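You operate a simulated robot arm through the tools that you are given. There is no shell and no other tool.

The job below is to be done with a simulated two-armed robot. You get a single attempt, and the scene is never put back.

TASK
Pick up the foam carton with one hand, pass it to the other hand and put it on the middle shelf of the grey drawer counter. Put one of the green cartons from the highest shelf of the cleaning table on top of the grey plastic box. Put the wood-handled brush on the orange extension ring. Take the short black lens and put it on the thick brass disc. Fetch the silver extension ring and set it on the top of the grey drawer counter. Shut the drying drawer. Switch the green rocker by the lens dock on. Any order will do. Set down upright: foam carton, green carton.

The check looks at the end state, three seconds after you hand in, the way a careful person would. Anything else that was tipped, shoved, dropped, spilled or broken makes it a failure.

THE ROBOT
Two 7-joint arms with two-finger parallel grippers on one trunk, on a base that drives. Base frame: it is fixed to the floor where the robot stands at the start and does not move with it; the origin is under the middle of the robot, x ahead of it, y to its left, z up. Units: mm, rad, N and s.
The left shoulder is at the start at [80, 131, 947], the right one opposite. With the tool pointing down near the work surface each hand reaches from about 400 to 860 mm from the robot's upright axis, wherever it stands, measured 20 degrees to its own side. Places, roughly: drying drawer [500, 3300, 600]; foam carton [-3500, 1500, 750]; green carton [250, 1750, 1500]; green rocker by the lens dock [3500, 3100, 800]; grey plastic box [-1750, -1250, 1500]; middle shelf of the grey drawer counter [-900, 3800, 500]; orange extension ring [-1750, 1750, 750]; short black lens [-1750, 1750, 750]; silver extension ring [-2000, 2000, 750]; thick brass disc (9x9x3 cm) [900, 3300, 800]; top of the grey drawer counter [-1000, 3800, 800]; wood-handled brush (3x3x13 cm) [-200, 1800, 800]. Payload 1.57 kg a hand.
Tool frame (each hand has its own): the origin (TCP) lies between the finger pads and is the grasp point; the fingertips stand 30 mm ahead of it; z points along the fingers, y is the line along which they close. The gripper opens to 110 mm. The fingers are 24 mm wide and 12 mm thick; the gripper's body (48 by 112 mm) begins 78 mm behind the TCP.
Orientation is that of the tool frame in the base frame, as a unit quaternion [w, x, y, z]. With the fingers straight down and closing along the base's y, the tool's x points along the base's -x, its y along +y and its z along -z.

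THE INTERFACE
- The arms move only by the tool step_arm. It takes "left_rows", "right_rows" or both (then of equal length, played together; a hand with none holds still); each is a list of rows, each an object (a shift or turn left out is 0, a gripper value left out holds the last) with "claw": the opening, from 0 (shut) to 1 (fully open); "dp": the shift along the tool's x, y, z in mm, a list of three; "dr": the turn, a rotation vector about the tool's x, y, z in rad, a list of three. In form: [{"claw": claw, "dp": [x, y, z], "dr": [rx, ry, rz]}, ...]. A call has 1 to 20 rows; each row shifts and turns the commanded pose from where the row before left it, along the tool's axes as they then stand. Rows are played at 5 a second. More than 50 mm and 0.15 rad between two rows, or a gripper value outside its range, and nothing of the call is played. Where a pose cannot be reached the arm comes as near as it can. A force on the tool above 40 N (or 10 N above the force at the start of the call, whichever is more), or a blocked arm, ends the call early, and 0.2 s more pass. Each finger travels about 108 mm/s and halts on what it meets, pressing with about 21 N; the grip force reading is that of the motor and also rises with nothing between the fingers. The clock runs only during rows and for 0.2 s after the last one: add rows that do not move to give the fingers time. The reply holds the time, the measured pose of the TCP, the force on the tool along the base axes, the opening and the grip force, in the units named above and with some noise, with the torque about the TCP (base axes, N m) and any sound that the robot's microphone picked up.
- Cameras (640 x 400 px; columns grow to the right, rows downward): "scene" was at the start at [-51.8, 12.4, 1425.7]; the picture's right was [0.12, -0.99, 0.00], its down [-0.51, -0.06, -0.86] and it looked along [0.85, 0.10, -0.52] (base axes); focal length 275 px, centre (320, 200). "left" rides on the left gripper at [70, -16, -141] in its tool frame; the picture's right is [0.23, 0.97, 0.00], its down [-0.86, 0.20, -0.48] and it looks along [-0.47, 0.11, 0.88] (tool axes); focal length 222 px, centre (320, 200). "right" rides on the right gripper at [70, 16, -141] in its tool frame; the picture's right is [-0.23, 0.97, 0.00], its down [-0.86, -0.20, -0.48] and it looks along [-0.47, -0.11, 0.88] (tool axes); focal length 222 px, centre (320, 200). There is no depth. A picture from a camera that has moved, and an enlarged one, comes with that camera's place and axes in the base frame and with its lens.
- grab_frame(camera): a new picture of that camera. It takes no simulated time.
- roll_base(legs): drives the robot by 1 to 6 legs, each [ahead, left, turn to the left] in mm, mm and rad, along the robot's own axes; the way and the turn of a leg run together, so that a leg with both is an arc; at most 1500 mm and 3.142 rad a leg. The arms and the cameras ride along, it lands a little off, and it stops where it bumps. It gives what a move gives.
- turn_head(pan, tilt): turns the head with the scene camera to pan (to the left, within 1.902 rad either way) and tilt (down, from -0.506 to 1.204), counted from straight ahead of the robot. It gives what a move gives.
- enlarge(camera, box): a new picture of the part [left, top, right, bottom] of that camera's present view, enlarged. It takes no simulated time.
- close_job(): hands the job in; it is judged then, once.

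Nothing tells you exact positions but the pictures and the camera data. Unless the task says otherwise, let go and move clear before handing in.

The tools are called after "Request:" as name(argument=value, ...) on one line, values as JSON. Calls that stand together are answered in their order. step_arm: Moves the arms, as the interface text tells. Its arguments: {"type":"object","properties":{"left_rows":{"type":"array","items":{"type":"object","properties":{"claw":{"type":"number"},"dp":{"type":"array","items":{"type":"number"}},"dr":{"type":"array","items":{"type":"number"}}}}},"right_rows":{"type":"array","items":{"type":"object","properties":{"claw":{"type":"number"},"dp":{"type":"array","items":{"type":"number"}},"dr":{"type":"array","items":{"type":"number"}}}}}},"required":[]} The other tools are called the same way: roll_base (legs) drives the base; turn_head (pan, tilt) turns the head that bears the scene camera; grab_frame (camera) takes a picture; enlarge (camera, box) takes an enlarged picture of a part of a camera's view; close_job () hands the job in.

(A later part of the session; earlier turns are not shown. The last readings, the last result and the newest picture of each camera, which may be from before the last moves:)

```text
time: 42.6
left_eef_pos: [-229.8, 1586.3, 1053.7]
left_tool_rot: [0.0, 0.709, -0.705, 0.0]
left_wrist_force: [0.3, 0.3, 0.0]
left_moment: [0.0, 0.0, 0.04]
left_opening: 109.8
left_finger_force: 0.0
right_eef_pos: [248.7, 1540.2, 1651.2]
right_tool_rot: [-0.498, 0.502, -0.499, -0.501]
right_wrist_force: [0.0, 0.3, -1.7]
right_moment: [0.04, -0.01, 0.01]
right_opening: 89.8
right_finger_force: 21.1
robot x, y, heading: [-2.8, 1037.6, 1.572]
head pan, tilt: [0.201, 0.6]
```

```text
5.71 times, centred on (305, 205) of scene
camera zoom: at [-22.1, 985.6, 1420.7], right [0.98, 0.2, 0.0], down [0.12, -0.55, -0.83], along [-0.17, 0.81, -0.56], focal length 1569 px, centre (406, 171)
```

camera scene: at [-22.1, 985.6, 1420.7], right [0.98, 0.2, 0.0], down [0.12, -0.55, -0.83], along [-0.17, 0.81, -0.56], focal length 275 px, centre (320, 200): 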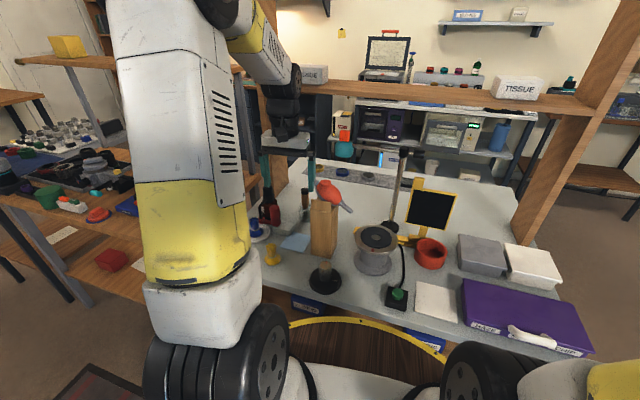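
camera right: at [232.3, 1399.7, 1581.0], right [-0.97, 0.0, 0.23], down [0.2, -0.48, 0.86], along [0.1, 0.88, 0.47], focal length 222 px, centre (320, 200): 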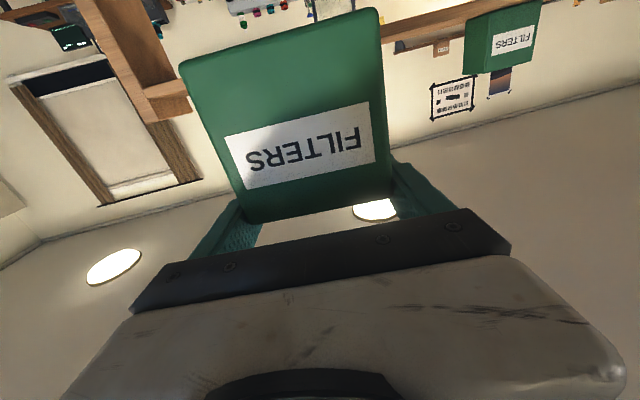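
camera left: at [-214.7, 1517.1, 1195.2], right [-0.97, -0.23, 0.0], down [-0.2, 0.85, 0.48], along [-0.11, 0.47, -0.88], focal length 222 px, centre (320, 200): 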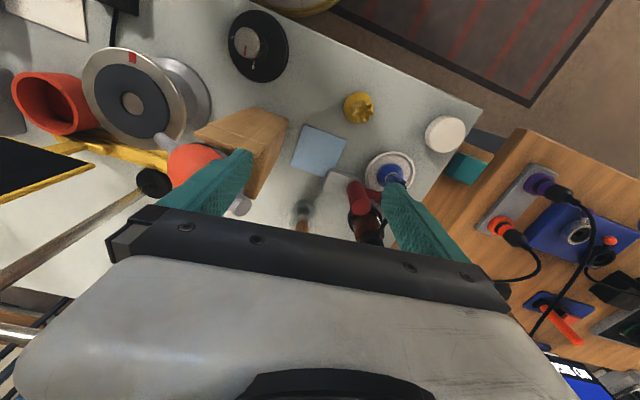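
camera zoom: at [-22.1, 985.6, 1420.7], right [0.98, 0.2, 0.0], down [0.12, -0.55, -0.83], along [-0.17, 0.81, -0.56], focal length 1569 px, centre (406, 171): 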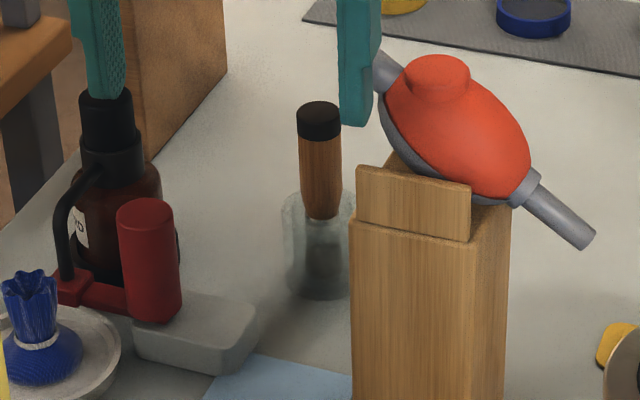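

The brush is a wood handle with black cap standing in a glass cup near [-240, 1770], top about z 916. I move the left hand over it at the present height to look.

Request:
step_arm(left_rows=[{"dp": [-40, 2, 0]}, {"dp": [-40, 3, 0]}, {"dp": [-40, 3, 0]}, {"dp": [-30, 2, 0]}, {}])

Request:
grab_frame(camera="left")

Request:
grab_frame(camera="scene")

```text
time: 43.8
left_eef_pos: [-240.8, 1735.3, 1055.4]
left_tool_rot: [0.0, 0.709, -0.705, 0.0]
left_wrist_force: [-0.3, 0.8, 1.1]
left_moment: [-0.01, 0.01, 0.01]
left_opening: 109.8
left_finger_force: 0.1
right_eef_pos: [247.8, 1540.9, 1650.1]
right_tool_rot: [-0.499, 0.501, -0.499, -0.501]
right_wrist_force: [0.0, 0.2, -1.8]
right_moment: [-0.02, 0.0, -0.01]
right_opening: 89.7
right_finger_force: 21.3
robot x, y, heading: [-2.8, 1038.7, 1.571]
head pan, tilt: [0.201, 0.6]
```

```text
taken
camera left: at [-225.2, 1667.7, 1195.6], right [-0.97, -0.23, 0.0], down [-0.2, 0.85, 0.48], along [-0.11, 0.46, -0.88], focal length 222 px, centre (320, 200)
```

left: 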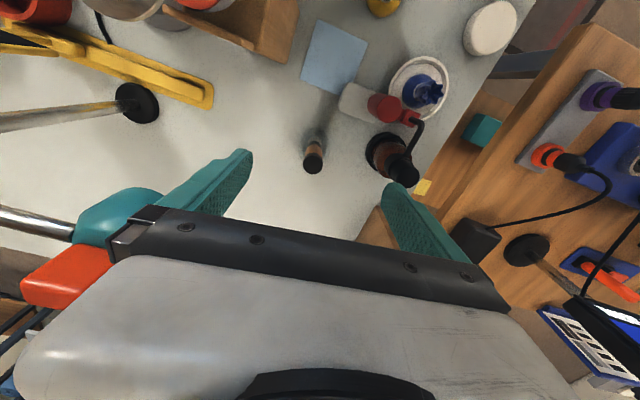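

```text
taken
camera scene: at [-22.1, 985.7, 1420.6], right [0.98, 0.2, 0.0], down [0.12, -0.55, -0.82], along [-0.17, 0.81, -0.57], focal length 275 px, centre (320, 200)
```

scene: 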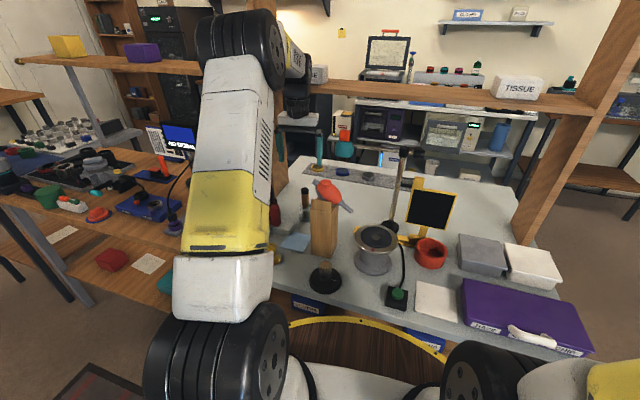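

The teal lamp head is to the right of the hand (about x -140…-80), with some gap. I enlarge to centre on the brush cap.

Request:
enlarge(camera="left", box=[240, 100, 400, 200])

Request:
enlarge(camera="scene", box=[260, 90, 420, 190])

```text
4.00 times, centred on (320, 150) of left
camera zoom: at [-225.2, 1667.7, 1195.6], right [-0.97, -0.23, 0.0], down [-0.2, 0.85, 0.48], along [-0.11, 0.46, -0.88], focal length 888 px, centre (320, 400)
```

zoom: 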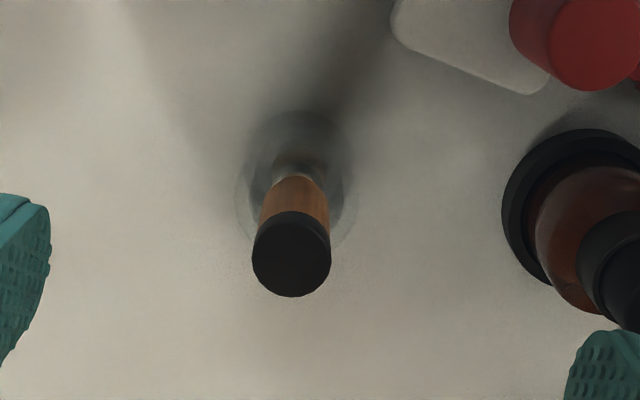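

```text
4.00 times, centred on (340, 140) of scene
camera zoom: at [-22.1, 985.7, 1420.6], right [0.98, 0.2, 0.0], down [0.12, -0.55, -0.82], along [-0.17, 0.81, -0.57], focal length 1098 px, centre (240, 440)
```

zoom: 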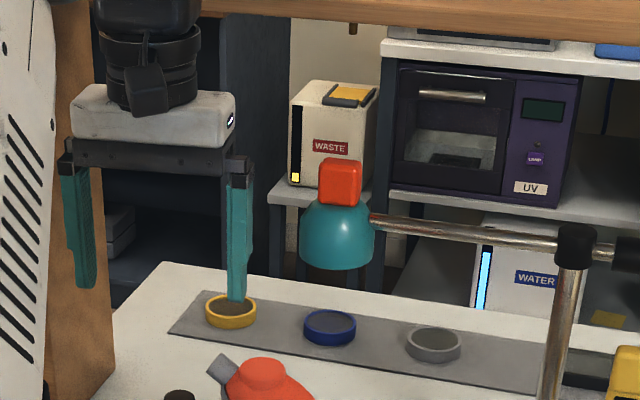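

The cap centre is at about [-238, 1763, 916] and the glass rim near z 857. I narrow the fingers, centre over it and lower to z 897.

Request:
step_arm(left_rows=[{"claw": 0.6, "dp": [-28, -2, 0]}, {"dp": [0, 0, 0]}, {"dp": [0, 0, 40]}, {"dp": [0, 0, 30]}, {}])

Request:
grab_frame(camera="left")

Request:
enlarge(camera="scene", box=[240, 90, 400, 240])

```text
time: 45.0
left_eef_pos: [-239.1, 1763.3, 983.8]
left_tool_rot: [0.0, 0.709, -0.705, 0.001]
left_wrist_force: [-0.7, 0.1, 0.5]
left_moment: [0.04, 0.01, -0.01]
left_opening: 65.8
left_finger_force: 0.0
right_eef_pos: [247.5, 1539.8, 1651.4]
right_tool_rot: [-0.499, 0.501, -0.499, -0.501]
right_wrist_force: [1.0, -0.6, 0.1]
right_moment: [-0.01, 0.0, 0.01]
right_opening: 89.6
right_finger_force: 21.4
robot x, y, heading: [1.3, 1035.4, 1.577]
head pan, tilt: [0.201, 0.6]
```

```text
taken
camera left: at [-223.3, 1694.8, 1124.7], right [-0.97, -0.23, 0.0], down [-0.2, 0.85, 0.48], along [-0.11, 0.47, -0.88], focal length 222 px, centre (320, 200)
```

left: 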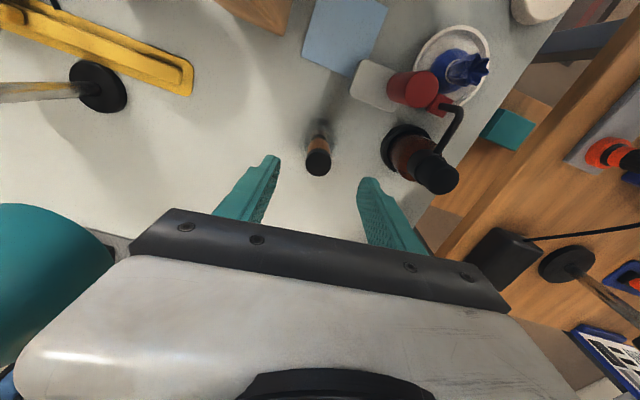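

```text
2.67 times, centred on (320, 165) of scene
camera zoom: at [-22.1, 985.7, 1420.6], right [0.98, 0.2, 0.0], down [0.12, -0.55, -0.82], along [-0.17, 0.81, -0.57], focal length 732 px, centre (320, 293)
```

zoom: 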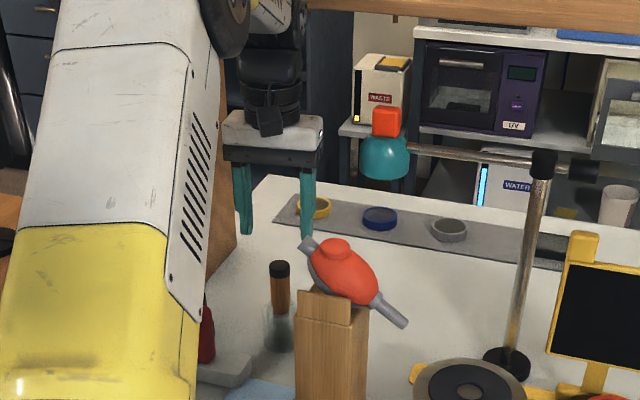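

Aligned. I lower straight and close on the handle gently.

Request:
step_arm(left_rows=[{"dp": [0, 0, 35]}, {"dp": [0, 0, 30]}, {"dp": [0, 0, 22]}, {}])

Request:
enlarge(camera="left", box=[200, 80, 440, 230])

Request:
enlarge(camera="scene", box=[260, 130, 370, 230])

```text
time: 46.0
left_eef_pos: [-239.0, 1764.1, 897.3]
left_tool_rot: [-0.001, 0.709, -0.705, 0.001]
left_wrist_force: [-0.1, -0.1, 0.1]
left_moment: [0.01, 0.03, 0.0]
left_opening: 66.2
left_finger_force: 0.0
right_eef_pos: [247.1, 1540.0, 1649.3]
right_tool_rot: [-0.498, 0.502, -0.499, -0.501]
right_wrist_force: [-0.3, 0.1, -1.1]
right_moment: [0.0, 0.0, 0.04]
right_opening: 89.8
right_finger_force: 21.3
robot x, y, heading: [-3.4, 1036.4, 1.578]
head pan, tilt: [0.201, 0.6]
```

```text
2.67 times, centred on (320, 155) of left
camera zoom: at [-223.3, 1694.7, 1037.4], right [-0.97, -0.23, 0.0], down [-0.2, 0.85, 0.48], along [-0.11, 0.47, -0.88], focal length 592 px, centre (320, 320)
```

zoom: 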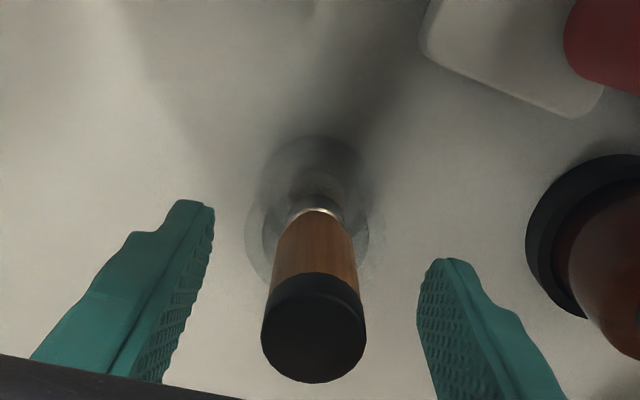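

```text
4.00 times, centred on (315, 180) of scene
camera zoom: at [-22.1, 985.7, 1420.6], right [0.98, 0.2, 0.0], down [0.12, -0.55, -0.82], along [-0.17, 0.81, -0.57], focal length 1098 px, centre (340, 280)
```

zoom: 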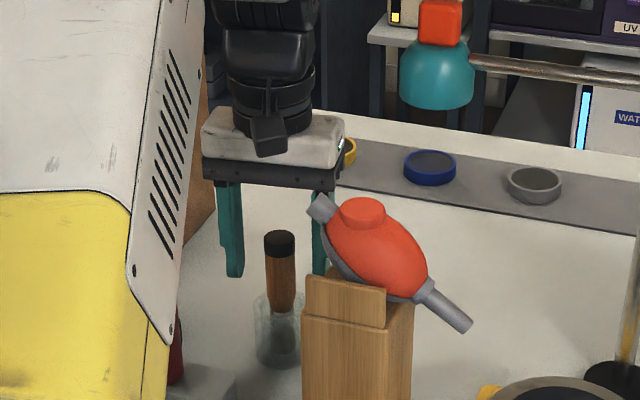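

Request:
step_arm(left_rows=[{"claw": 0.35}, {"claw": 0.15}, {"claw": 0.0}, {"claw": 0.0}, {"claw": 0.0}])

Request:
enlarge(camera="left", box=[200, 80, 440, 230])

```text
time: 47.2
left_eef_pos: [-238.7, 1764.3, 896.8]
left_tool_rot: [0.0, 0.709, -0.705, 0.0]
left_wrist_force: [-0.6, -0.3, 0.5]
left_moment: [0.03, -0.04, 0.01]
left_opening: 26.6
left_finger_force: 21.3
right_eef_pos: [247.7, 1539.7, 1650.5]
right_tool_rot: [-0.499, 0.501, -0.499, -0.501]
right_wrist_force: [-0.7, -0.3, -0.9]
right_moment: [-0.01, 0.04, -0.02]
right_opening: 89.8
right_finger_force: 21.4
robot x, y, heading: [-4.8, 1037.3, 1.578]
head pan, tilt: [0.201, 0.6]
```

```text
2.67 times, centred on (320, 155) of left
camera zoom: at [-223.2, 1694.8, 1037.8], right [-0.97, -0.23, 0.0], down [-0.2, 0.85, 0.48], along [-0.11, 0.47, -0.88], focal length 592 px, centre (320, 320)
```

zoom: 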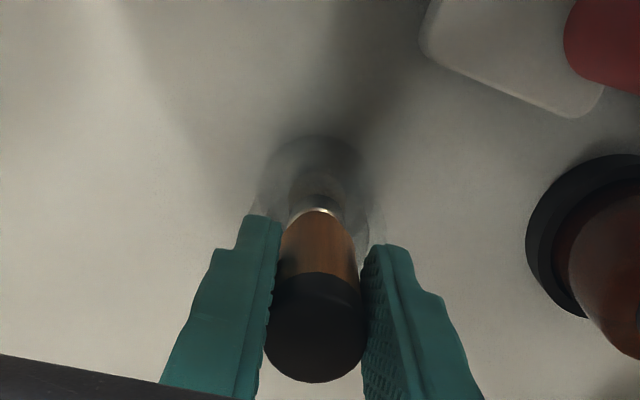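

Gripped (26.6 mm). I lift straight up slowly out of the glass.

Request:
step_arm(left_rows=[{"dp": [0, 0, -12]}, {"dp": [0, 0, -15]}, {"dp": [0, 0, -20]}, {"dp": [0, 0, -20]}, {"dp": [0, 0, -20]}, {"dp": [0, 0, -20]}, {"dp": [0, 0, -20]}, {"dp": [0, 0, -20]}, {}])

Request:
grab_frame(camera="left")

Request:
enlarge(camera="scene", box=[240, 90, 400, 240])

```text
time: 49.2
left_eef_pos: [-239.4, 1763.7, 1044.1]
left_tool_rot: [0.0, 0.709, -0.705, 0.0]
left_wrist_force: [0.3, 0.2, -0.4]
left_moment: [0.01, -0.05, 0.0]
left_opening: 26.2
left_finger_force: 21.0
right_eef_pos: [247.8, 1540.2, 1650.8]
right_tool_rot: [-0.498, 0.502, -0.499, -0.501]
right_wrist_force: [0.5, 0.4, -1.6]
right_moment: [0.01, 0.0, 0.0]
right_opening: 89.7
right_finger_force: 20.6
robot x, y, heading: [-5.2, 1034.1, 1.576]
head pan, tilt: [0.201, 0.6]
```

```text
taken
camera left: at [-224.0, 1694.5, 1184.6], right [-0.97, -0.23, 0.0], down [-0.2, 0.85, 0.48], along [-0.11, 0.47, -0.88], focal length 222 px, centre (320, 200)
```

left: 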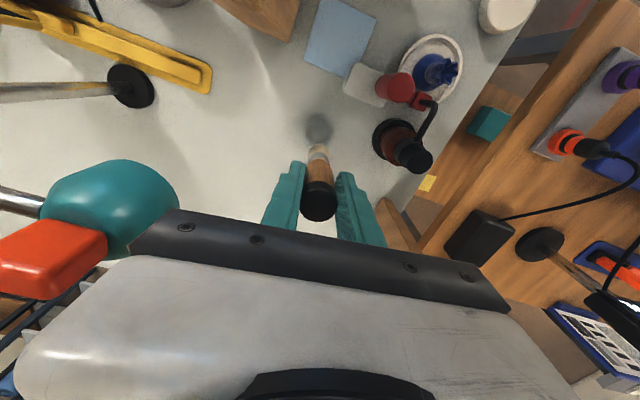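

```text
2.67 times, centred on (320, 165) of scene
camera zoom: at [-22.1, 985.7, 1420.6], right [0.98, 0.2, 0.0], down [0.12, -0.55, -0.82], along [-0.17, 0.81, -0.57], focal length 732 px, centre (320, 293)
```

zoom: 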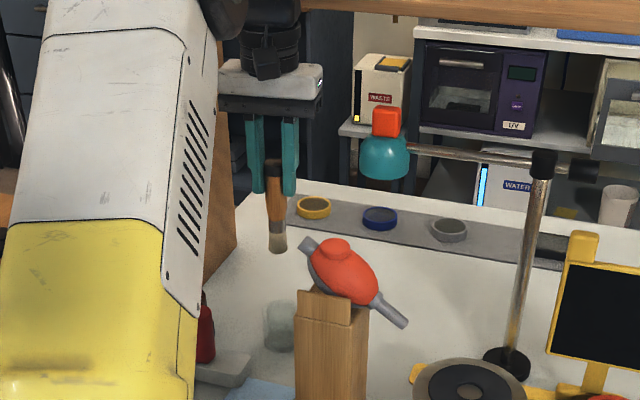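

The brush is out cleanly. I draw the left hand back over the near edge, then back the base away from the table.

Request:
step_arm(left_rows=[{"dp": [20, 0, 0]}, {"dp": [40, 0, 0]}, {"dp": [45, 0, -5]}, {"dp": [45, 0, -10]}, {"dp": [45, 0, -10]}, {"dp": [40, 0, -10]}, {}])

Request:
roll_base(legs=[[-350, 0, 0]])

Request:
turn_head(pan=0.9, tilt=0.4)

Request:
grab_frame(camera="scene")

```text
time: 50.8
left_eef_pos: [-237.6, 1529.1, 1079.7]
left_tool_rot: [0.0, 0.709, -0.705, -0.001]
left_wrist_force: [0.2, -0.3, -0.4]
left_moment: [0.0, 0.0, 0.02]
left_opening: 25.5
left_finger_force: 20.8
right_eef_pos: [247.1, 1541.1, 1650.0]
right_tool_rot: [0.499, -0.501, 0.499, 0.501]
right_wrist_force: [-1.2, -0.3, -1.6]
right_moment: [-0.03, 0.0, 0.01]
right_opening: 89.8
right_finger_force: 20.8
robot x, y, heading: [-4.2, 1043.4, 1.576]
head pan, tilt: [0.201, 0.6]
```

```text
time: 53.0
left_eef_pos: [-233.1, 1184.3, 1080.4]
left_tool_rot: [0.0, -0.707, 0.707, 0.0]
left_wrist_force: [-0.4, 0.4, 0.6]
left_moment: [0.01, -0.02, 0.0]
left_opening: 25.5
left_finger_force: 21.1
right_eef_pos: [252.5, 1192.5, 1650.2]
right_tool_rot: [0.501, -0.499, 0.501, 0.499]
right_wrist_force: [-0.5, -0.2, -1.0]
right_moment: [-0.04, 0.01, -0.01]
right_opening: 89.7
right_finger_force: 20.6
robot x, y, heading: [-6.3, 692.1, 1.571]
head pan, tilt: [0.201, 0.6]
```

```text
time: 54.1
left_eef_pos: [-234.4, 1184.9, 1080.7]
left_tool_rot: [0.0, -0.706, 0.708, 0.0]
left_wrist_force: [0.8, 0.1, 0.2]
left_moment: [-0.01, -0.02, -0.03]
left_opening: 25.5
left_finger_force: 21.1
right_eef_pos: [253.0, 1190.8, 1650.7]
right_tool_rot: [0.501, -0.499, 0.5, 0.5]
right_wrist_force: [0.0, 0.3, -1.9]
right_moment: [0.02, 0.01, 0.04]
right_opening: 89.9
right_finger_force: 20.7
robot x, y, heading: [-4.5, 688.9, 1.569]
head pan, tilt: [0.901, 0.4]
```

```text
taken
camera scene: at [-77.0, 610.0, 1438.8], right [0.62, 0.78, 0.0], down [0.3, -0.24, -0.92], along [-0.72, 0.57, -0.39], focal length 275 px, centre (320, 200)
```

scene: 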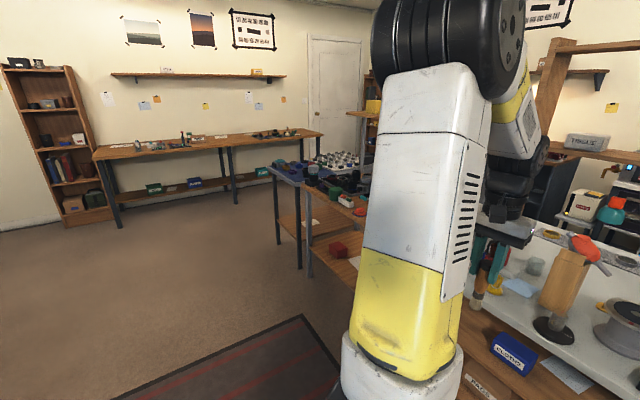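

Next is the lens table near [-1850, 1750]. I strafe left along the room, then look.

Request:
roll_base(legs=[[0, 1450, 0], [0, 400, 0]])

Request:
turn_head(pan=0, tilt=0.35)

Request:
grab_frame(camera="scene")

Request:
enlarge(camera="scene", box=[220, 100, 420, 225])

```text
time: 63.4
left_eef_pos: [-2071.6, 1202.1, 1080.3]
left_tool_rot: [0.0, -0.702, 0.712, 0.0]
left_wrist_force: [-0.1, -0.1, -0.8]
left_moment: [-0.01, 0.01, 0.0]
left_opening: 25.2
left_finger_force: 21.2
right_eef_pos: [-1585.6, 1203.2, 1650.4]
right_tool_rot: [0.503, -0.497, 0.504, 0.496]
right_wrist_force: [0.3, -0.5, -1.2]
right_moment: [0.02, -0.01, 0.03]
right_opening: 89.8
right_finger_force: 21.0
robot x, y, heading: [-1846.1, 703.7, 1.553]
head pan, tilt: [0.901, 0.4]
```

```text
time: 64.6
left_eef_pos: [-2071.9, 1202.6, 1080.9]
left_tool_rot: [0.0, -0.702, 0.712, 0.0]
left_wrist_force: [-0.2, -0.1, -0.4]
left_moment: [0.0, 0.0, 0.01]
left_opening: 25.1
left_finger_force: 20.6
right_eef_pos: [-1585.6, 1203.2, 1650.8]
right_tool_rot: [0.504, -0.496, 0.503, 0.497]
right_wrist_force: [0.4, 0.3, -1.5]
right_moment: [0.03, 0.0, -0.01]
right_opening: 89.5
right_finger_force: 20.9
robot x, y, heading: [-1849.4, 703.5, 1.56]
head pan, tilt: [0.0, 0.351]
```

```text
taken
camera scene: at [-1849.2, 660.2, 1443.4], right [1.0, -0.01, 0.0], down [0.0, -0.34, -0.94], along [0.01, 0.94, -0.34], focal length 275 px, centre (320, 200)
```

scene: 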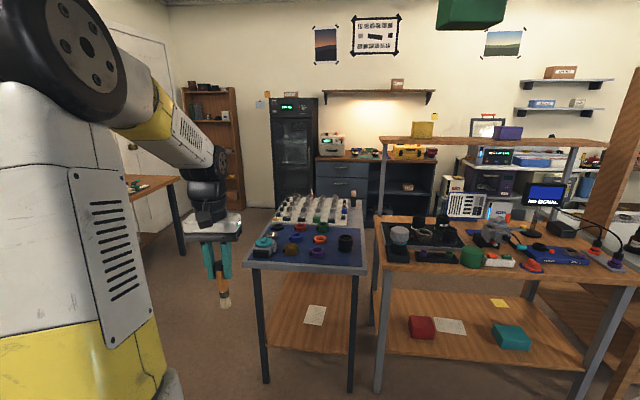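

```text
3.20 times, centred on (320, 162) of scene
camera zoom: at [-1849.2, 660.2, 1443.4], right [1.0, -0.01, 0.0], down [0.0, -0.34, -0.94], along [0.01, 0.94, -0.34], focal length 879 px, centre (320, 320)
```

zoom: 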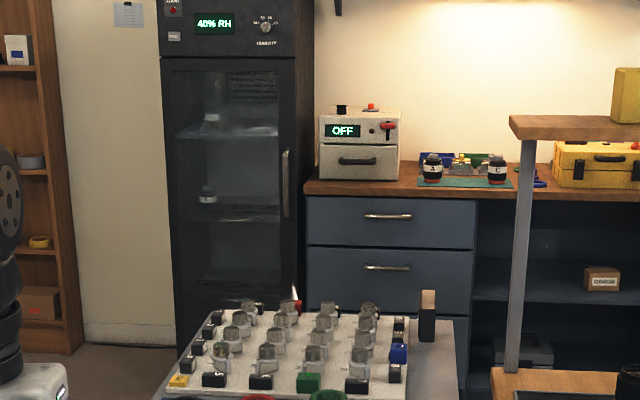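

The ring table lies ahead with front edge near y 1675. I enlarge the blue mat.

Request:
enlarge(camera="scene", box=[240, 205, 370, 285])

Request:
enlarge(camera="scene", box=[300, 140, 450, 240])

```text
4.92 times, centred on (305, 245) of scene
camera zoom: at [-1849.2, 660.2, 1443.4], right [1.0, -0.01, 0.0], down [0.0, -0.34, -0.94], along [0.01, 0.94, -0.34], focal length 1352 px, centre (394, -22)
```

zoom: 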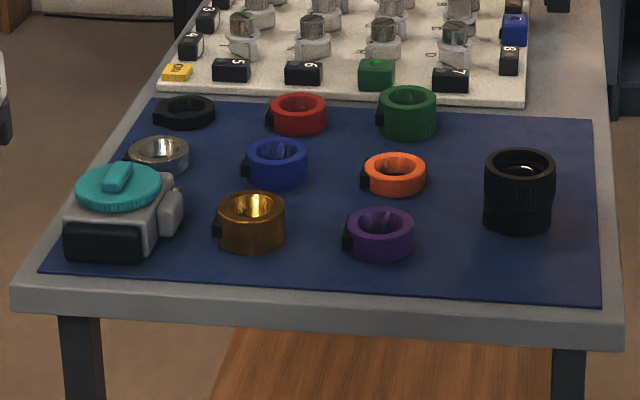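

```text
4.00 times, centred on (375, 190) of scene
camera zoom: at [-1849.2, 660.2, 1443.4], right [1.0, -0.01, 0.0], down [0.0, -0.34, -0.94], along [0.01, 0.94, -0.34], focal length 1098 px, centre (100, 240)
```

zoom: 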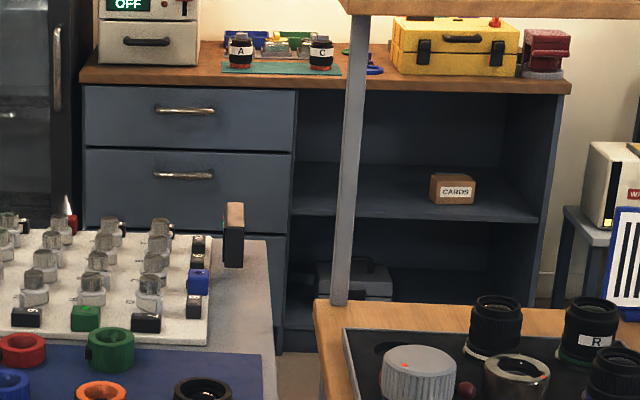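

The orange ring, silver ring (left back) and short black lens (right) are all on the mat. Brush needs laying across the ring later with help of the other hand, so first I deliver the green carton: turn round toward the grey LAMPS box.

Request:
roll_base(legs=[[0, 0, 1.571], [0, 0, 1.571], [700, 0, 0]])

Request:
turn_head(pan=0, tilt=0.1)

Request:
grab_frame(camera="scene")

```text
time: 76.0
left_eef_pos: [-1648.2, -499.3, 1079.1]
left_tool_rot: [0.0, 0.716, 0.698, 0.0]
left_wrist_force: [-0.3, 0.4, -1.2]
left_moment: [-0.01, 0.03, -0.03]
left_opening: 25.2
left_finger_force: 21.1
right_eef_pos: [-2134.5, -495.8, 1650.5]
right_tool_rot: [0.493, 0.507, 0.494, -0.506]
right_wrist_force: [-0.1, -0.2, -1.3]
right_moment: [-0.03, -0.03, -0.02]
right_opening: 89.9
right_finger_force: 21.3
robot x, y, heading: [-1867.3, -2.1, -1.598]
head pan, tilt: [0.0, 0.351]
```

```text
time: 76.8
left_eef_pos: [-1647.3, -499.0, 1079.7]
left_tool_rot: [0.0, 0.716, 0.698, 0.0]
left_wrist_force: [-0.7, -0.3, -0.7]
left_moment: [-0.02, 0.0, 0.04]
left_opening: 25.2
left_finger_force: 20.7
right_eef_pos: [-2133.2, -495.6, 1650.9]
right_tool_rot: [0.493, 0.507, 0.494, -0.506]
right_wrist_force: [-0.2, 0.3, -0.6]
right_moment: [0.0, -0.03, -0.01]
right_opening: 89.8
right_finger_force: 20.9
robot x, y, heading: [-1863.7, -2.4, -1.593]
head pan, tilt: [0.0, 0.099]
```

```text
taken
camera scene: at [-1866.5, 48.5, 1466.7], right [-1.0, 0.03, 0.0], down [0.0, 0.1, -0.99], along [-0.03, -0.99, -0.1], focal length 275 px, centre (320, 200)
```

scene: 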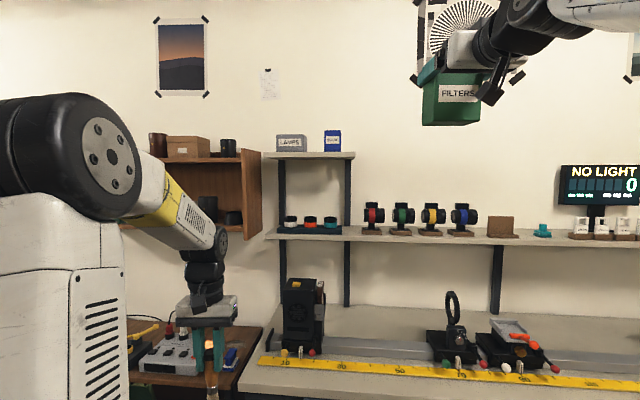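

I see the grey LAMPS box on the small shelf. I enlarge it.

Request:
enlarge(camera="scene", box=[250, 110, 370, 185])

Request:
turn_head(pan=0, tilt=0.7)

Request:
grab_frame(camera="scene")

```text
5.33 times, centred on (310, 148) of scene
camera zoom: at [-1866.5, 48.5, 1466.7], right [-1.0, 0.03, 0.0], down [0.0, 0.1, -0.99], along [-0.03, -0.99, -0.1], focal length 1464 px, centre (373, 480)
```

zoom: 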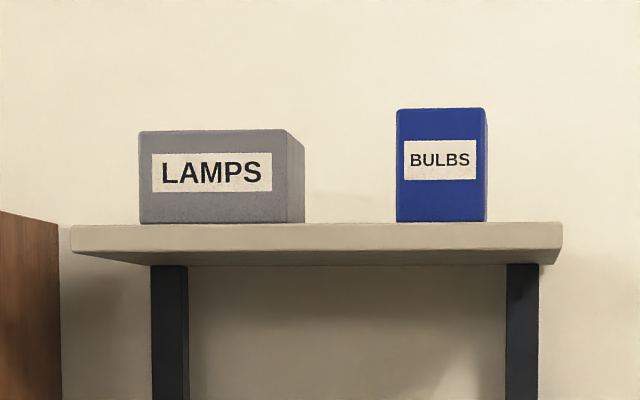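

```text
time: 77.8
left_eef_pos: [-1647.1, -499.2, 1080.5]
left_tool_rot: [0.0, 0.716, 0.698, 0.0]
left_wrist_force: [-0.2, -0.3, -0.1]
left_moment: [0.01, 0.01, 0.01]
left_opening: 25.4
left_finger_force: 21.0
right_eef_pos: [-2131.6, -495.6, 1651.5]
right_tool_rot: [0.493, 0.507, 0.494, -0.506]
right_wrist_force: [0.5, -0.2, -0.3]
right_moment: [-0.01, 0.02, -0.04]
right_opening: 89.6
right_finger_force: 21.2
robot x, y, heading: [-1866.4, -3.8, -1.599]
head pan, tilt: [0.0, 0.7]
```

```text
taken
camera scene: at [-1866.3, 55.5, 1412.1], right [-1.0, 0.03, 0.0], down [0.02, 0.64, -0.77], along [-0.02, -0.77, -0.64], focal length 275 px, centre (320, 200)
```

scene: 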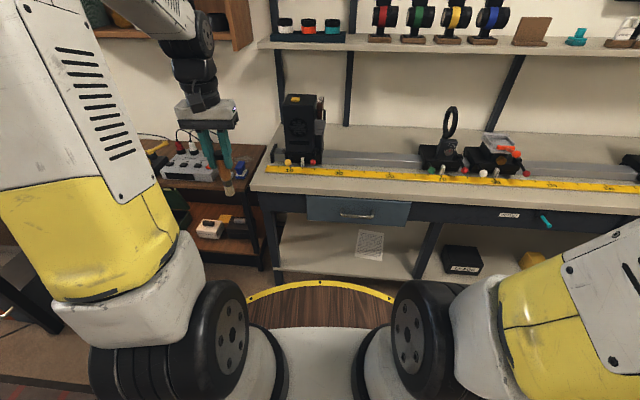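

The LAMPS box top is about z 1622, centred near [-1780, -1161]. I shift left and closer so the right shoulder faces it.

Request:
roll_base(legs=[[0, 0, 0.027], [0, 205, 0], [310, 0, 0]])

Request:
grab_frame(camera="scene")

Request:
turn_head(pan=0, tilt=0)

Request:
grab_frame(camera="scene")

```text
time: 81.5
left_eef_pos: [-1429.6, -807.4, 1080.9]
left_tool_rot: [0.0, 0.707, 0.707, 0.0]
left_wrist_force: [0.2, 0.2, 0.4]
left_moment: [-0.06, 0.0, -0.01]
left_opening: 25.0
left_finger_force: 21.7
right_eef_pos: [-1915.6, -816.2, 1649.7]
right_tool_rot: [0.5, 0.5, 0.5, -0.5]
right_wrist_force: [0.0, 0.8, -0.9]
right_moment: [0.02, -0.01, 0.02]
right_opening: 89.4
right_finger_force: 21.1
robot x, y, heading: [-1657.7, -317.5, -1.571]
head pan, tilt: [0.0, 0.7]
```

```text
taken
camera scene: at [-1664.0, -258.5, 1412.0], right [-1.0, 0.0, 0.0], down [0.0, 0.64, -0.76], along [0.0, -0.76, -0.64], focal length 275 px, centre (320, 200)
```

scene: 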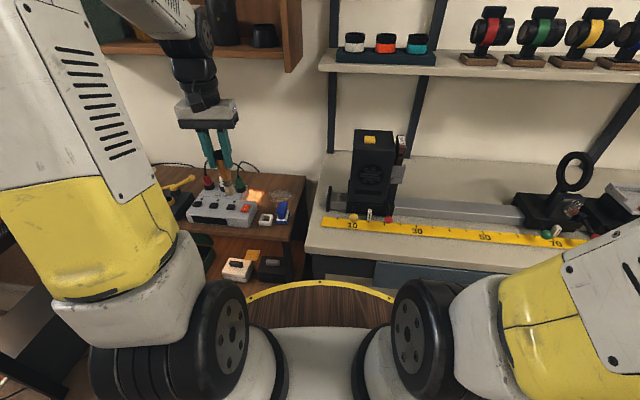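

```text
time: 82.6
left_eef_pos: [-1429.2, -807.5, 1081.2]
left_tool_rot: [-0.001, 0.707, 0.708, 0.0]
left_wrist_force: [-0.6, -0.3, 0.0]
left_moment: [0.0, -0.04, -0.01]
left_opening: 25.0
left_finger_force: 21.1
right_eef_pos: [-1915.4, -816.9, 1651.1]
right_tool_rot: [0.5, 0.5, 0.5, -0.5]
right_wrist_force: [-0.1, 1.4, -1.0]
right_moment: [-0.03, 0.01, 0.02]
right_opening: 89.7
right_finger_force: 20.7
robot x, y, heading: [-1664.5, -318.8, -1.567]
head pan, tilt: [0.0, 0.0]
```

```text
taken
camera scene: at [-1664.0, -263.7, 1475.8], right [-1.0, 0.0, 0.0], down [0.0, 0.0, -1.0], along [0.0, -1.0, 0.0], focal length 275 px, centre (320, 200)
```

scene: 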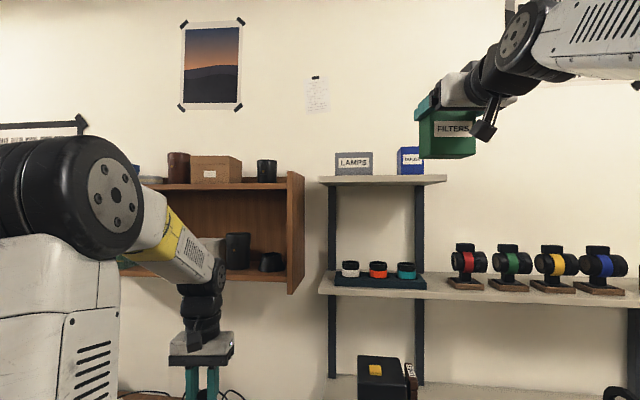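

Request:
enlarge(camera="scene", box=[300, 120, 460, 220])

Request:
grab_frame(camera="right")

```text
4.00 times, centred on (380, 170) of scene
camera zoom: at [-1664.0, -263.7, 1475.8], right [-1.0, 0.0, 0.0], down [0.0, 0.0, -1.0], along [0.0, -1.0, 0.0], focal length 1098 px, centre (80, 320)
```

zoom: 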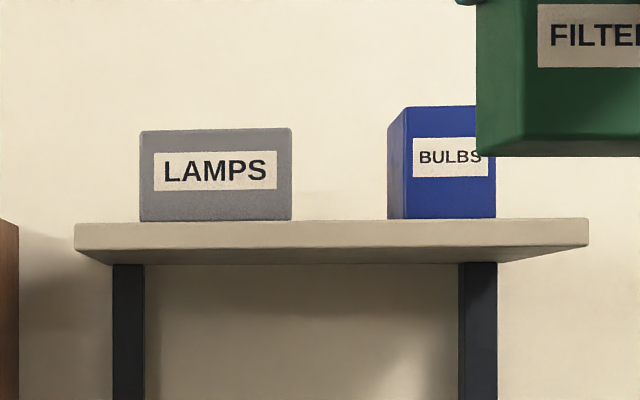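

```text
taken
camera right: at [-1899.9, -673.3, 1581.0], right [0.97, 0.0, 0.23], down [-0.2, 0.48, 0.86], along [-0.11, -0.88, 0.47], focal length 222 px, centre (320, 200)
```

right: 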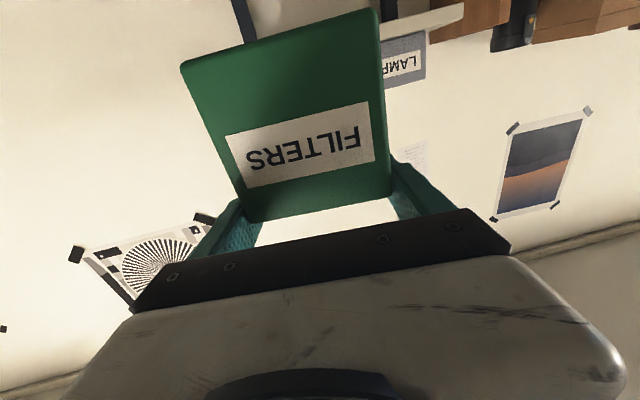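

Refined: box top z≈1624, centre ≈[-1776, -1160]. I pull the left hand in, raise and shift the right one, then drive 100 mm closer.

Request:
step_arm(left_rows=[{"dp": [30, 0, 0]}, {"dp": [30, 0, 0]}, {"dp": [20, 0, 0]}, {}], right_rows=[{"dp": [-15, 40, 0]}, {"dp": [-15, 40, 0]}, {"dp": [-15, 40, 0]}, {"dp": [0, 19, 0]}])

Request:
roll_base(legs=[[100, 0, 0]])

Request:
grab_frame(camera="right")

Request:
grab_frame(camera="scene")

```text
time: 83.6
left_eef_pos: [-1429.6, -727.8, 1079.7]
left_tool_rot: [0.0, 0.706, 0.708, -0.001]
left_wrist_force: [-0.3, 1.0, 0.2]
left_moment: [0.01, 0.0, -0.03]
left_opening: 25.3
left_finger_force: 21.1
right_eef_pos: [-1776.6, -816.2, 1694.6]
right_tool_rot: [0.5, 0.5, 0.5, -0.5]
right_wrist_force: [0.2, -1.2, -0.7]
right_moment: [0.01, 0.01, 0.03]
right_opening: 89.3
right_finger_force: 21.1
robot x, y, heading: [-1660.9, -314.5, -1.571]
head pan, tilt: [0.0, 0.0]
```

```text
time: 84.7
left_eef_pos: [-1429.5, -828.1, 1080.0]
left_tool_rot: [0.0, 0.706, 0.708, 0.0]
left_wrist_force: [-0.1, 0.9, -0.4]
left_moment: [-0.03, 0.01, 0.01]
left_opening: 25.1
left_finger_force: 20.7
right_eef_pos: [-1777.1, -917.8, 1694.6]
right_tool_rot: [0.499, 0.5, 0.501, -0.5]
right_wrist_force: [0.2, 0.2, -0.6]
right_moment: [0.04, 0.01, 0.0]
right_opening: 89.9
right_finger_force: 21.0
robot x, y, heading: [-1661.2, -415.6, -1.571]
head pan, tilt: [0.0, 0.0]
```

```text
taken
camera right: at [-1761.0, -773.6, 1625.7], right [0.97, 0.0, 0.23], down [-0.2, 0.48, 0.86], along [-0.11, -0.88, 0.47], focal length 222 px, centre (320, 200)
```

right: 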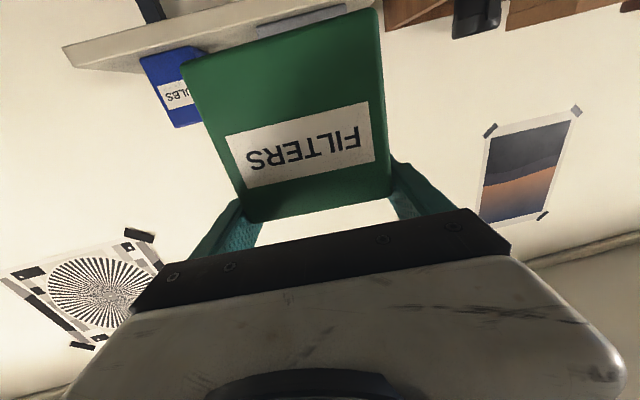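

```text
taken
camera scene: at [-1663.9, -363.6, 1475.8], right [-1.0, 0.0, 0.0], down [0.0, 0.0, -1.0], along [0.0, -1.0, 0.0], focal length 275 px, centre (320, 200)
```

scene: 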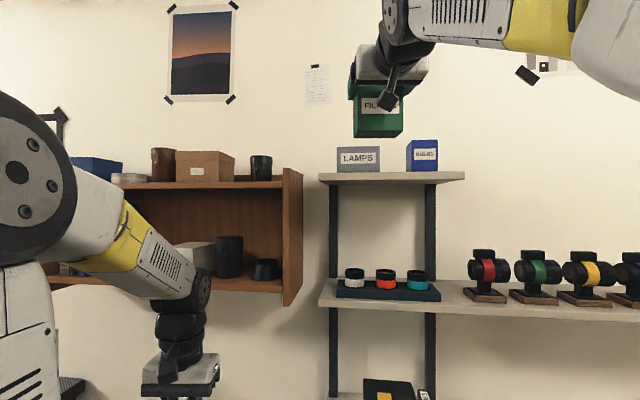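

I advance over the box with about 23 mm clearance and check.

Request:
step_arm(right_rows=[{"dp": [0, 0, 40]}, {"dp": [0, 0, 40]}, {"dp": [0, 0, 40]}, {"dp": [0, 0, 40]}, {"dp": [0, 0, 40]}, {"dp": [0, 0, 40]}, {}])

Request:
enlarge(camera="scene", box=[310, 90, 470, 190])

Request:
grab_frame(camera="right")

```text
time: 86.3
left_eef_pos: [-1429.1, -829.1, 1079.5]
left_tool_rot: [0.0, 0.706, 0.708, 0.0]
left_wrist_force: [0.1, 0.0, -1.2]
left_moment: [-0.01, 0.01, 0.01]
left_opening: 25.2
left_finger_force: 21.3
right_eef_pos: [-1774.8, -1157.5, 1693.4]
right_tool_rot: [0.5, 0.5, 0.501, -0.499]
right_wrist_force: [0.8, -0.4, -0.8]
right_moment: [-0.03, 0.02, -0.01]
right_opening: 89.9
right_finger_force: 20.6
robot x, y, heading: [-1661.4, -413.8, -1.567]
head pan, tilt: [0.0, 0.0]
```

```text
4.00 times, centred on (390, 140) of scene
camera zoom: at [-1663.8, -364.2, 1475.9], right [-1.0, 0.0, 0.0], down [0.0, 0.0, -1.0], along [0.0, -1.0, 0.0], focal length 1098 px, centre (40, 440)
```

zoom: 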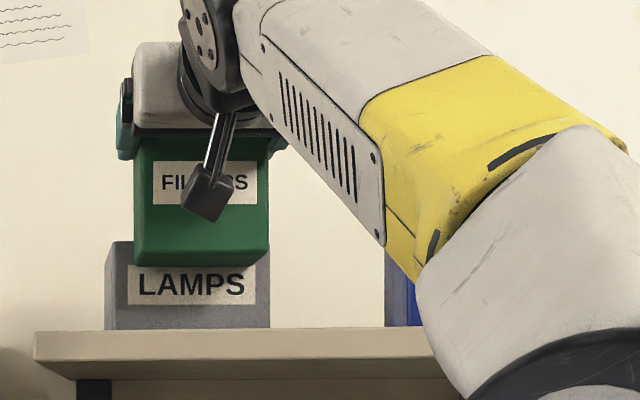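

```text
taken
camera right: at [-1760.1, -1014.3, 1624.6], right [0.97, 0.0, 0.23], down [-0.2, 0.48, 0.86], along [-0.11, -0.88, 0.46], focal length 222 px, centre (320, 200)
```

right: 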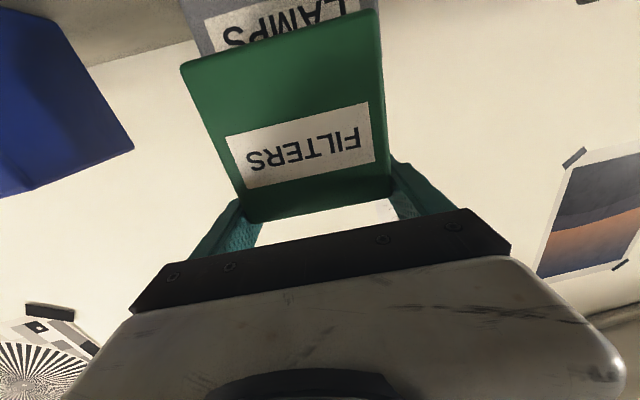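

The carton sits lower in my grip than I assumed (it slid during the lift), so its bottom may be below the box top. I draw back at once and check the box.

Request:
step_arm(right_rows=[{"dp": [0, 0, -40]}, {"dp": [0, 0, -40]}, {"dp": [0, 0, -40]}, {"dp": [0, 0, -40]}, {"dp": [-40, 0, -40]}, {"dp": [-30, 0, -30]}, {}])

Request:
enlarge(camera="scene", box=[310, 90, 470, 190])

Request:
grab_frame(camera="right")

```text
refused: row 5 steps farther than a row can; nothing moved
```

```text
4.00 times, centred on (390, 140) of scene
camera zoom: at [-1663.8, -364.2, 1475.9], right [-1.0, 0.0, 0.0], down [0.0, 0.0, -1.0], along [0.0, -1.0, 0.0], focal length 1098 px, centre (40, 440)
```

zoom: 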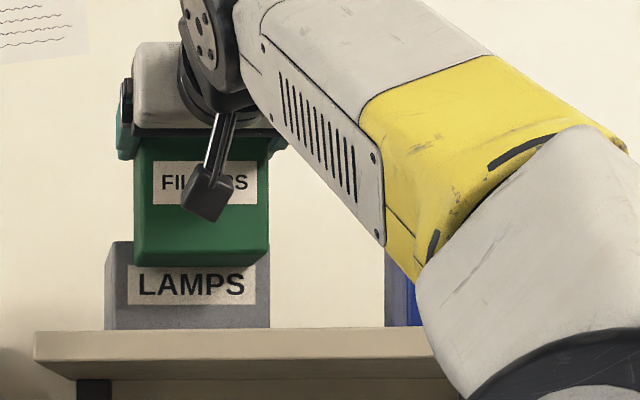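

```text
taken
camera right: at [-1760.1, -1014.3, 1624.6], right [0.97, 0.0, 0.23], down [-0.2, 0.48, 0.86], along [-0.11, -0.88, 0.46], focal length 222 px, centre (320, 200)
```

right: 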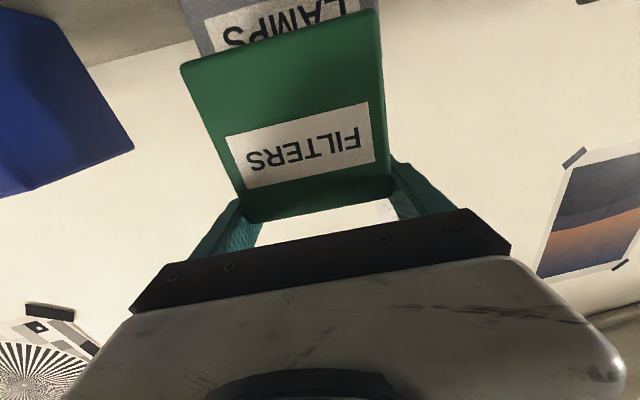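

Request:
step_arm(right_rows=[{"dp": [0, 0, -40]}, {"dp": [0, 0, -40]}, {"dp": [0, 0, -40]}, {"dp": [0, 0, -40]}, {"dp": [-30, 0, -30]}, {"dp": [-30, 0, -30]}, {"dp": [-10, 0, -20]}, {}])

Request:
enlarge(camera="scene", box=[310, 90, 470, 190])

Request:
grab_frame(camera="right")

```text
time: 88.1
left_eef_pos: [-1430.7, -827.4, 1080.4]
left_tool_rot: [0.0, 0.707, 0.708, 0.0]
left_wrist_force: [0.4, -0.2, -0.9]
left_moment: [-0.01, -0.02, 0.02]
left_opening: 25.4
left_finger_force: 20.5
right_eef_pos: [-1777.7, -916.0, 1765.9]
right_tool_rot: [0.499, 0.501, 0.5, -0.5]
right_wrist_force: [0.8, -0.3, -0.7]
right_moment: [-0.02, -0.01, -0.02]
right_opening: 89.9
right_finger_force: 20.8
robot x, y, heading: [-1662.5, -412.6, -1.569]
head pan, tilt: [0.0, 0.0]
```

```text
4.00 times, centred on (390, 140) of scene
camera zoom: at [-1663.9, -363.7, 1475.9], right [-1.0, 0.0, 0.0], down [0.0, 0.0, -1.0], along [0.0, -1.0, 0.0], focal length 1098 px, centre (40, 440)
```

zoom: 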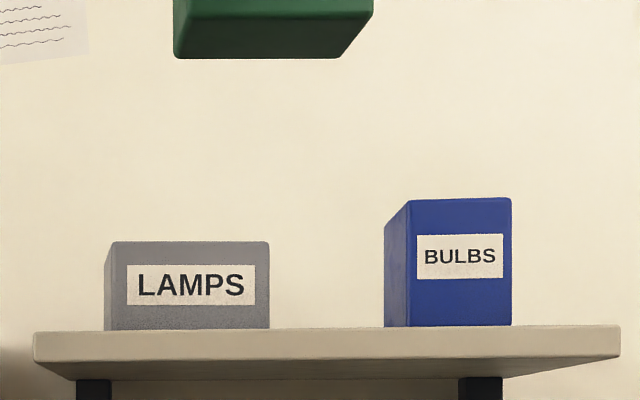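

```text
taken
camera right: at [-1760.8, -773.3, 1696.1], right [0.97, 0.0, 0.23], down [-0.2, 0.48, 0.86], along [-0.11, -0.88, 0.47], focal length 222 px, centre (320, 200)
```

right: 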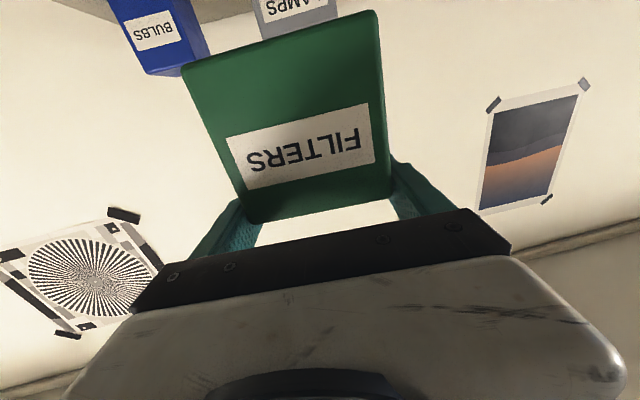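

The box has been pushed back about 65 mm by the carton; I'll straighten that out later with both hands free. Now I go in again well above it (carton bottom 30 mm over the box top) and check reach.

Request:
step_arm(right_rows=[{"dp": [0, 0, 40]}, {"dp": [0, 0, 40]}, {"dp": [3, 0, 40]}, {"dp": [4, 0, 40]}, {"dp": [5, 0, 40]}, {"dp": [5, 0, 40]}, {"dp": [0, 0, 30]}, {"dp": [0, 0, 20]}, {}])

Request:
enlarge(camera="scene", box=[310, 70, 470, 190])

Request:
grab_frame(camera="right")

```text
time: 90.1
left_eef_pos: [-1429.9, -828.6, 1079.9]
left_tool_rot: [0.0, 0.706, 0.708, 0.0]
left_wrist_force: [-1.1, -0.1, -1.3]
left_moment: [0.02, 0.0, -0.02]
left_opening: 25.0
left_finger_force: 20.5
right_eef_pos: [-1781.4, -1161.9, 1703.9]
right_tool_rot: [0.5, 0.5, 0.501, -0.499]
right_wrist_force: [-0.4, -0.1, -1.2]
right_moment: [0.0, -0.02, -0.02]
right_opening: 89.7
right_finger_force: 21.2
right hand out of reach, approached as far as the arm can: row 4, 5, 6, 7, 8
robot x, y, heading: [-1663.7, -414.5, -1.566]
head pan, tilt: [0.0, 0.0]
```

```text
3.33 times, centred on (390, 130) of scene
camera zoom: at [-1663.9, -363.9, 1475.9], right [-1.0, 0.0, 0.0], down [0.0, 0.0, -1.0], along [0.0, -1.0, 0.0], focal length 915 px, centre (87, 433)
```

zoom: 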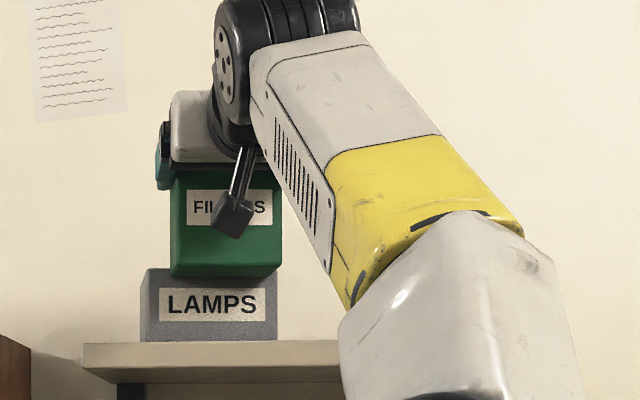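

```text
taken
camera right: at [-1765.4, -1018.4, 1634.5], right [0.97, 0.0, 0.23], down [-0.2, 0.48, 0.86], along [-0.11, -0.88, 0.47], focal length 222 px, centre (320, 200)
```

right: 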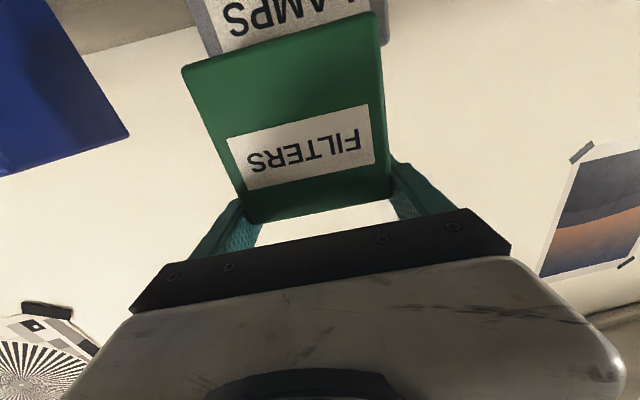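

The arm's reach ended (it sagged along its limit). I withdraw and bring the base nearer.

Request:
step_arm(right_rows=[{"dp": [0, 0, -45]}, {"dp": [0, 0, -45]}, {"dp": [0, 0, -45]}, {"dp": [0, 0, -45]}, {"dp": [0, 0, -45]}, {"dp": [0, 0, -45]}, {}])

Request:
enlarge(camera="scene", box=[310, 90, 470, 190])

Request:
turn_head(pan=0, tilt=0.9)

Request:
grab_frame(camera="scene")

```text
time: 91.7
left_eef_pos: [-1429.9, -827.5, 1079.4]
left_tool_rot: [0.001, 0.707, 0.707, 0.0]
left_wrist_force: [-0.2, 0.0, -0.5]
left_moment: [-0.01, 0.02, -0.04]
left_opening: 25.3
left_finger_force: 21.2
right_eef_pos: [-1781.1, -890.2, 1703.4]
right_tool_rot: [-0.5, -0.5, -0.499, 0.501]
right_wrist_force: [-0.4, -0.6, -1.6]
right_moment: [0.01, -0.05, 0.05]
right_opening: 89.6
right_finger_force: 21.1
robot x, y, heading: [-1665.9, -413.7, -1.573]
head pan, tilt: [0.0, 0.0]
```

```text
4.00 times, centred on (390, 140) of scene
camera zoom: at [-1663.9, -363.6, 1475.8], right [-1.0, 0.0, 0.0], down [0.0, 0.0, -1.0], along [0.0, -1.0, 0.0], focal length 1098 px, centre (40, 440)
```

zoom: 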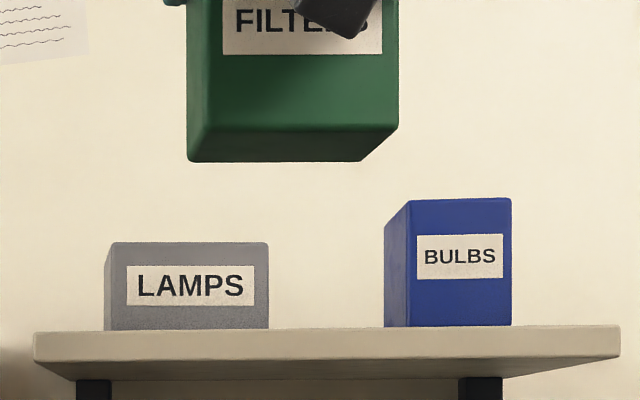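

```text
time: 92.9
left_eef_pos: [-1429.9, -827.0, 1081.0]
left_tool_rot: [-0.001, 0.706, 0.708, 0.0]
left_wrist_force: [0.3, -0.3, -0.4]
left_moment: [-0.02, 0.0, 0.02]
left_opening: 25.2
left_finger_force: 20.9
right_eef_pos: [-1780.7, -891.5, 1702.8]
right_tool_rot: [0.499, 0.501, 0.5, -0.5]
right_wrist_force: [-0.3, -0.4, -0.5]
right_moment: [-0.05, -0.01, -0.01]
right_opening: 89.7
right_finger_force: 21.0
robot x, y, heading: [-1662.5, -411.1, -1.567]
head pan, tilt: [0.0, 0.901]
```

```text
taken
camera scene: at [-1663.9, -349.3, 1395.9], right [-1.0, 0.0, 0.0], down [0.0, 0.78, -0.62], along [0.0, -0.62, -0.78], focal length 275 px, centre (320, 200)
```

scene: 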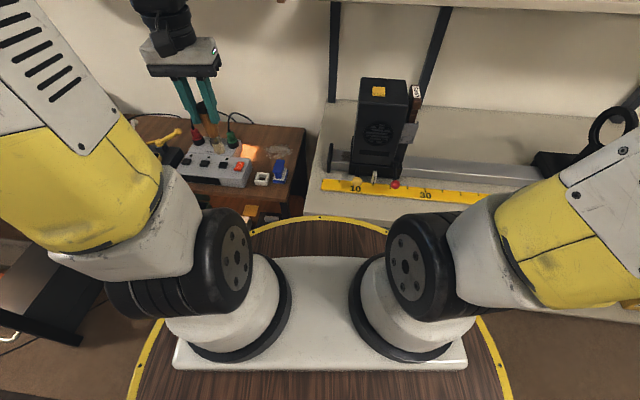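

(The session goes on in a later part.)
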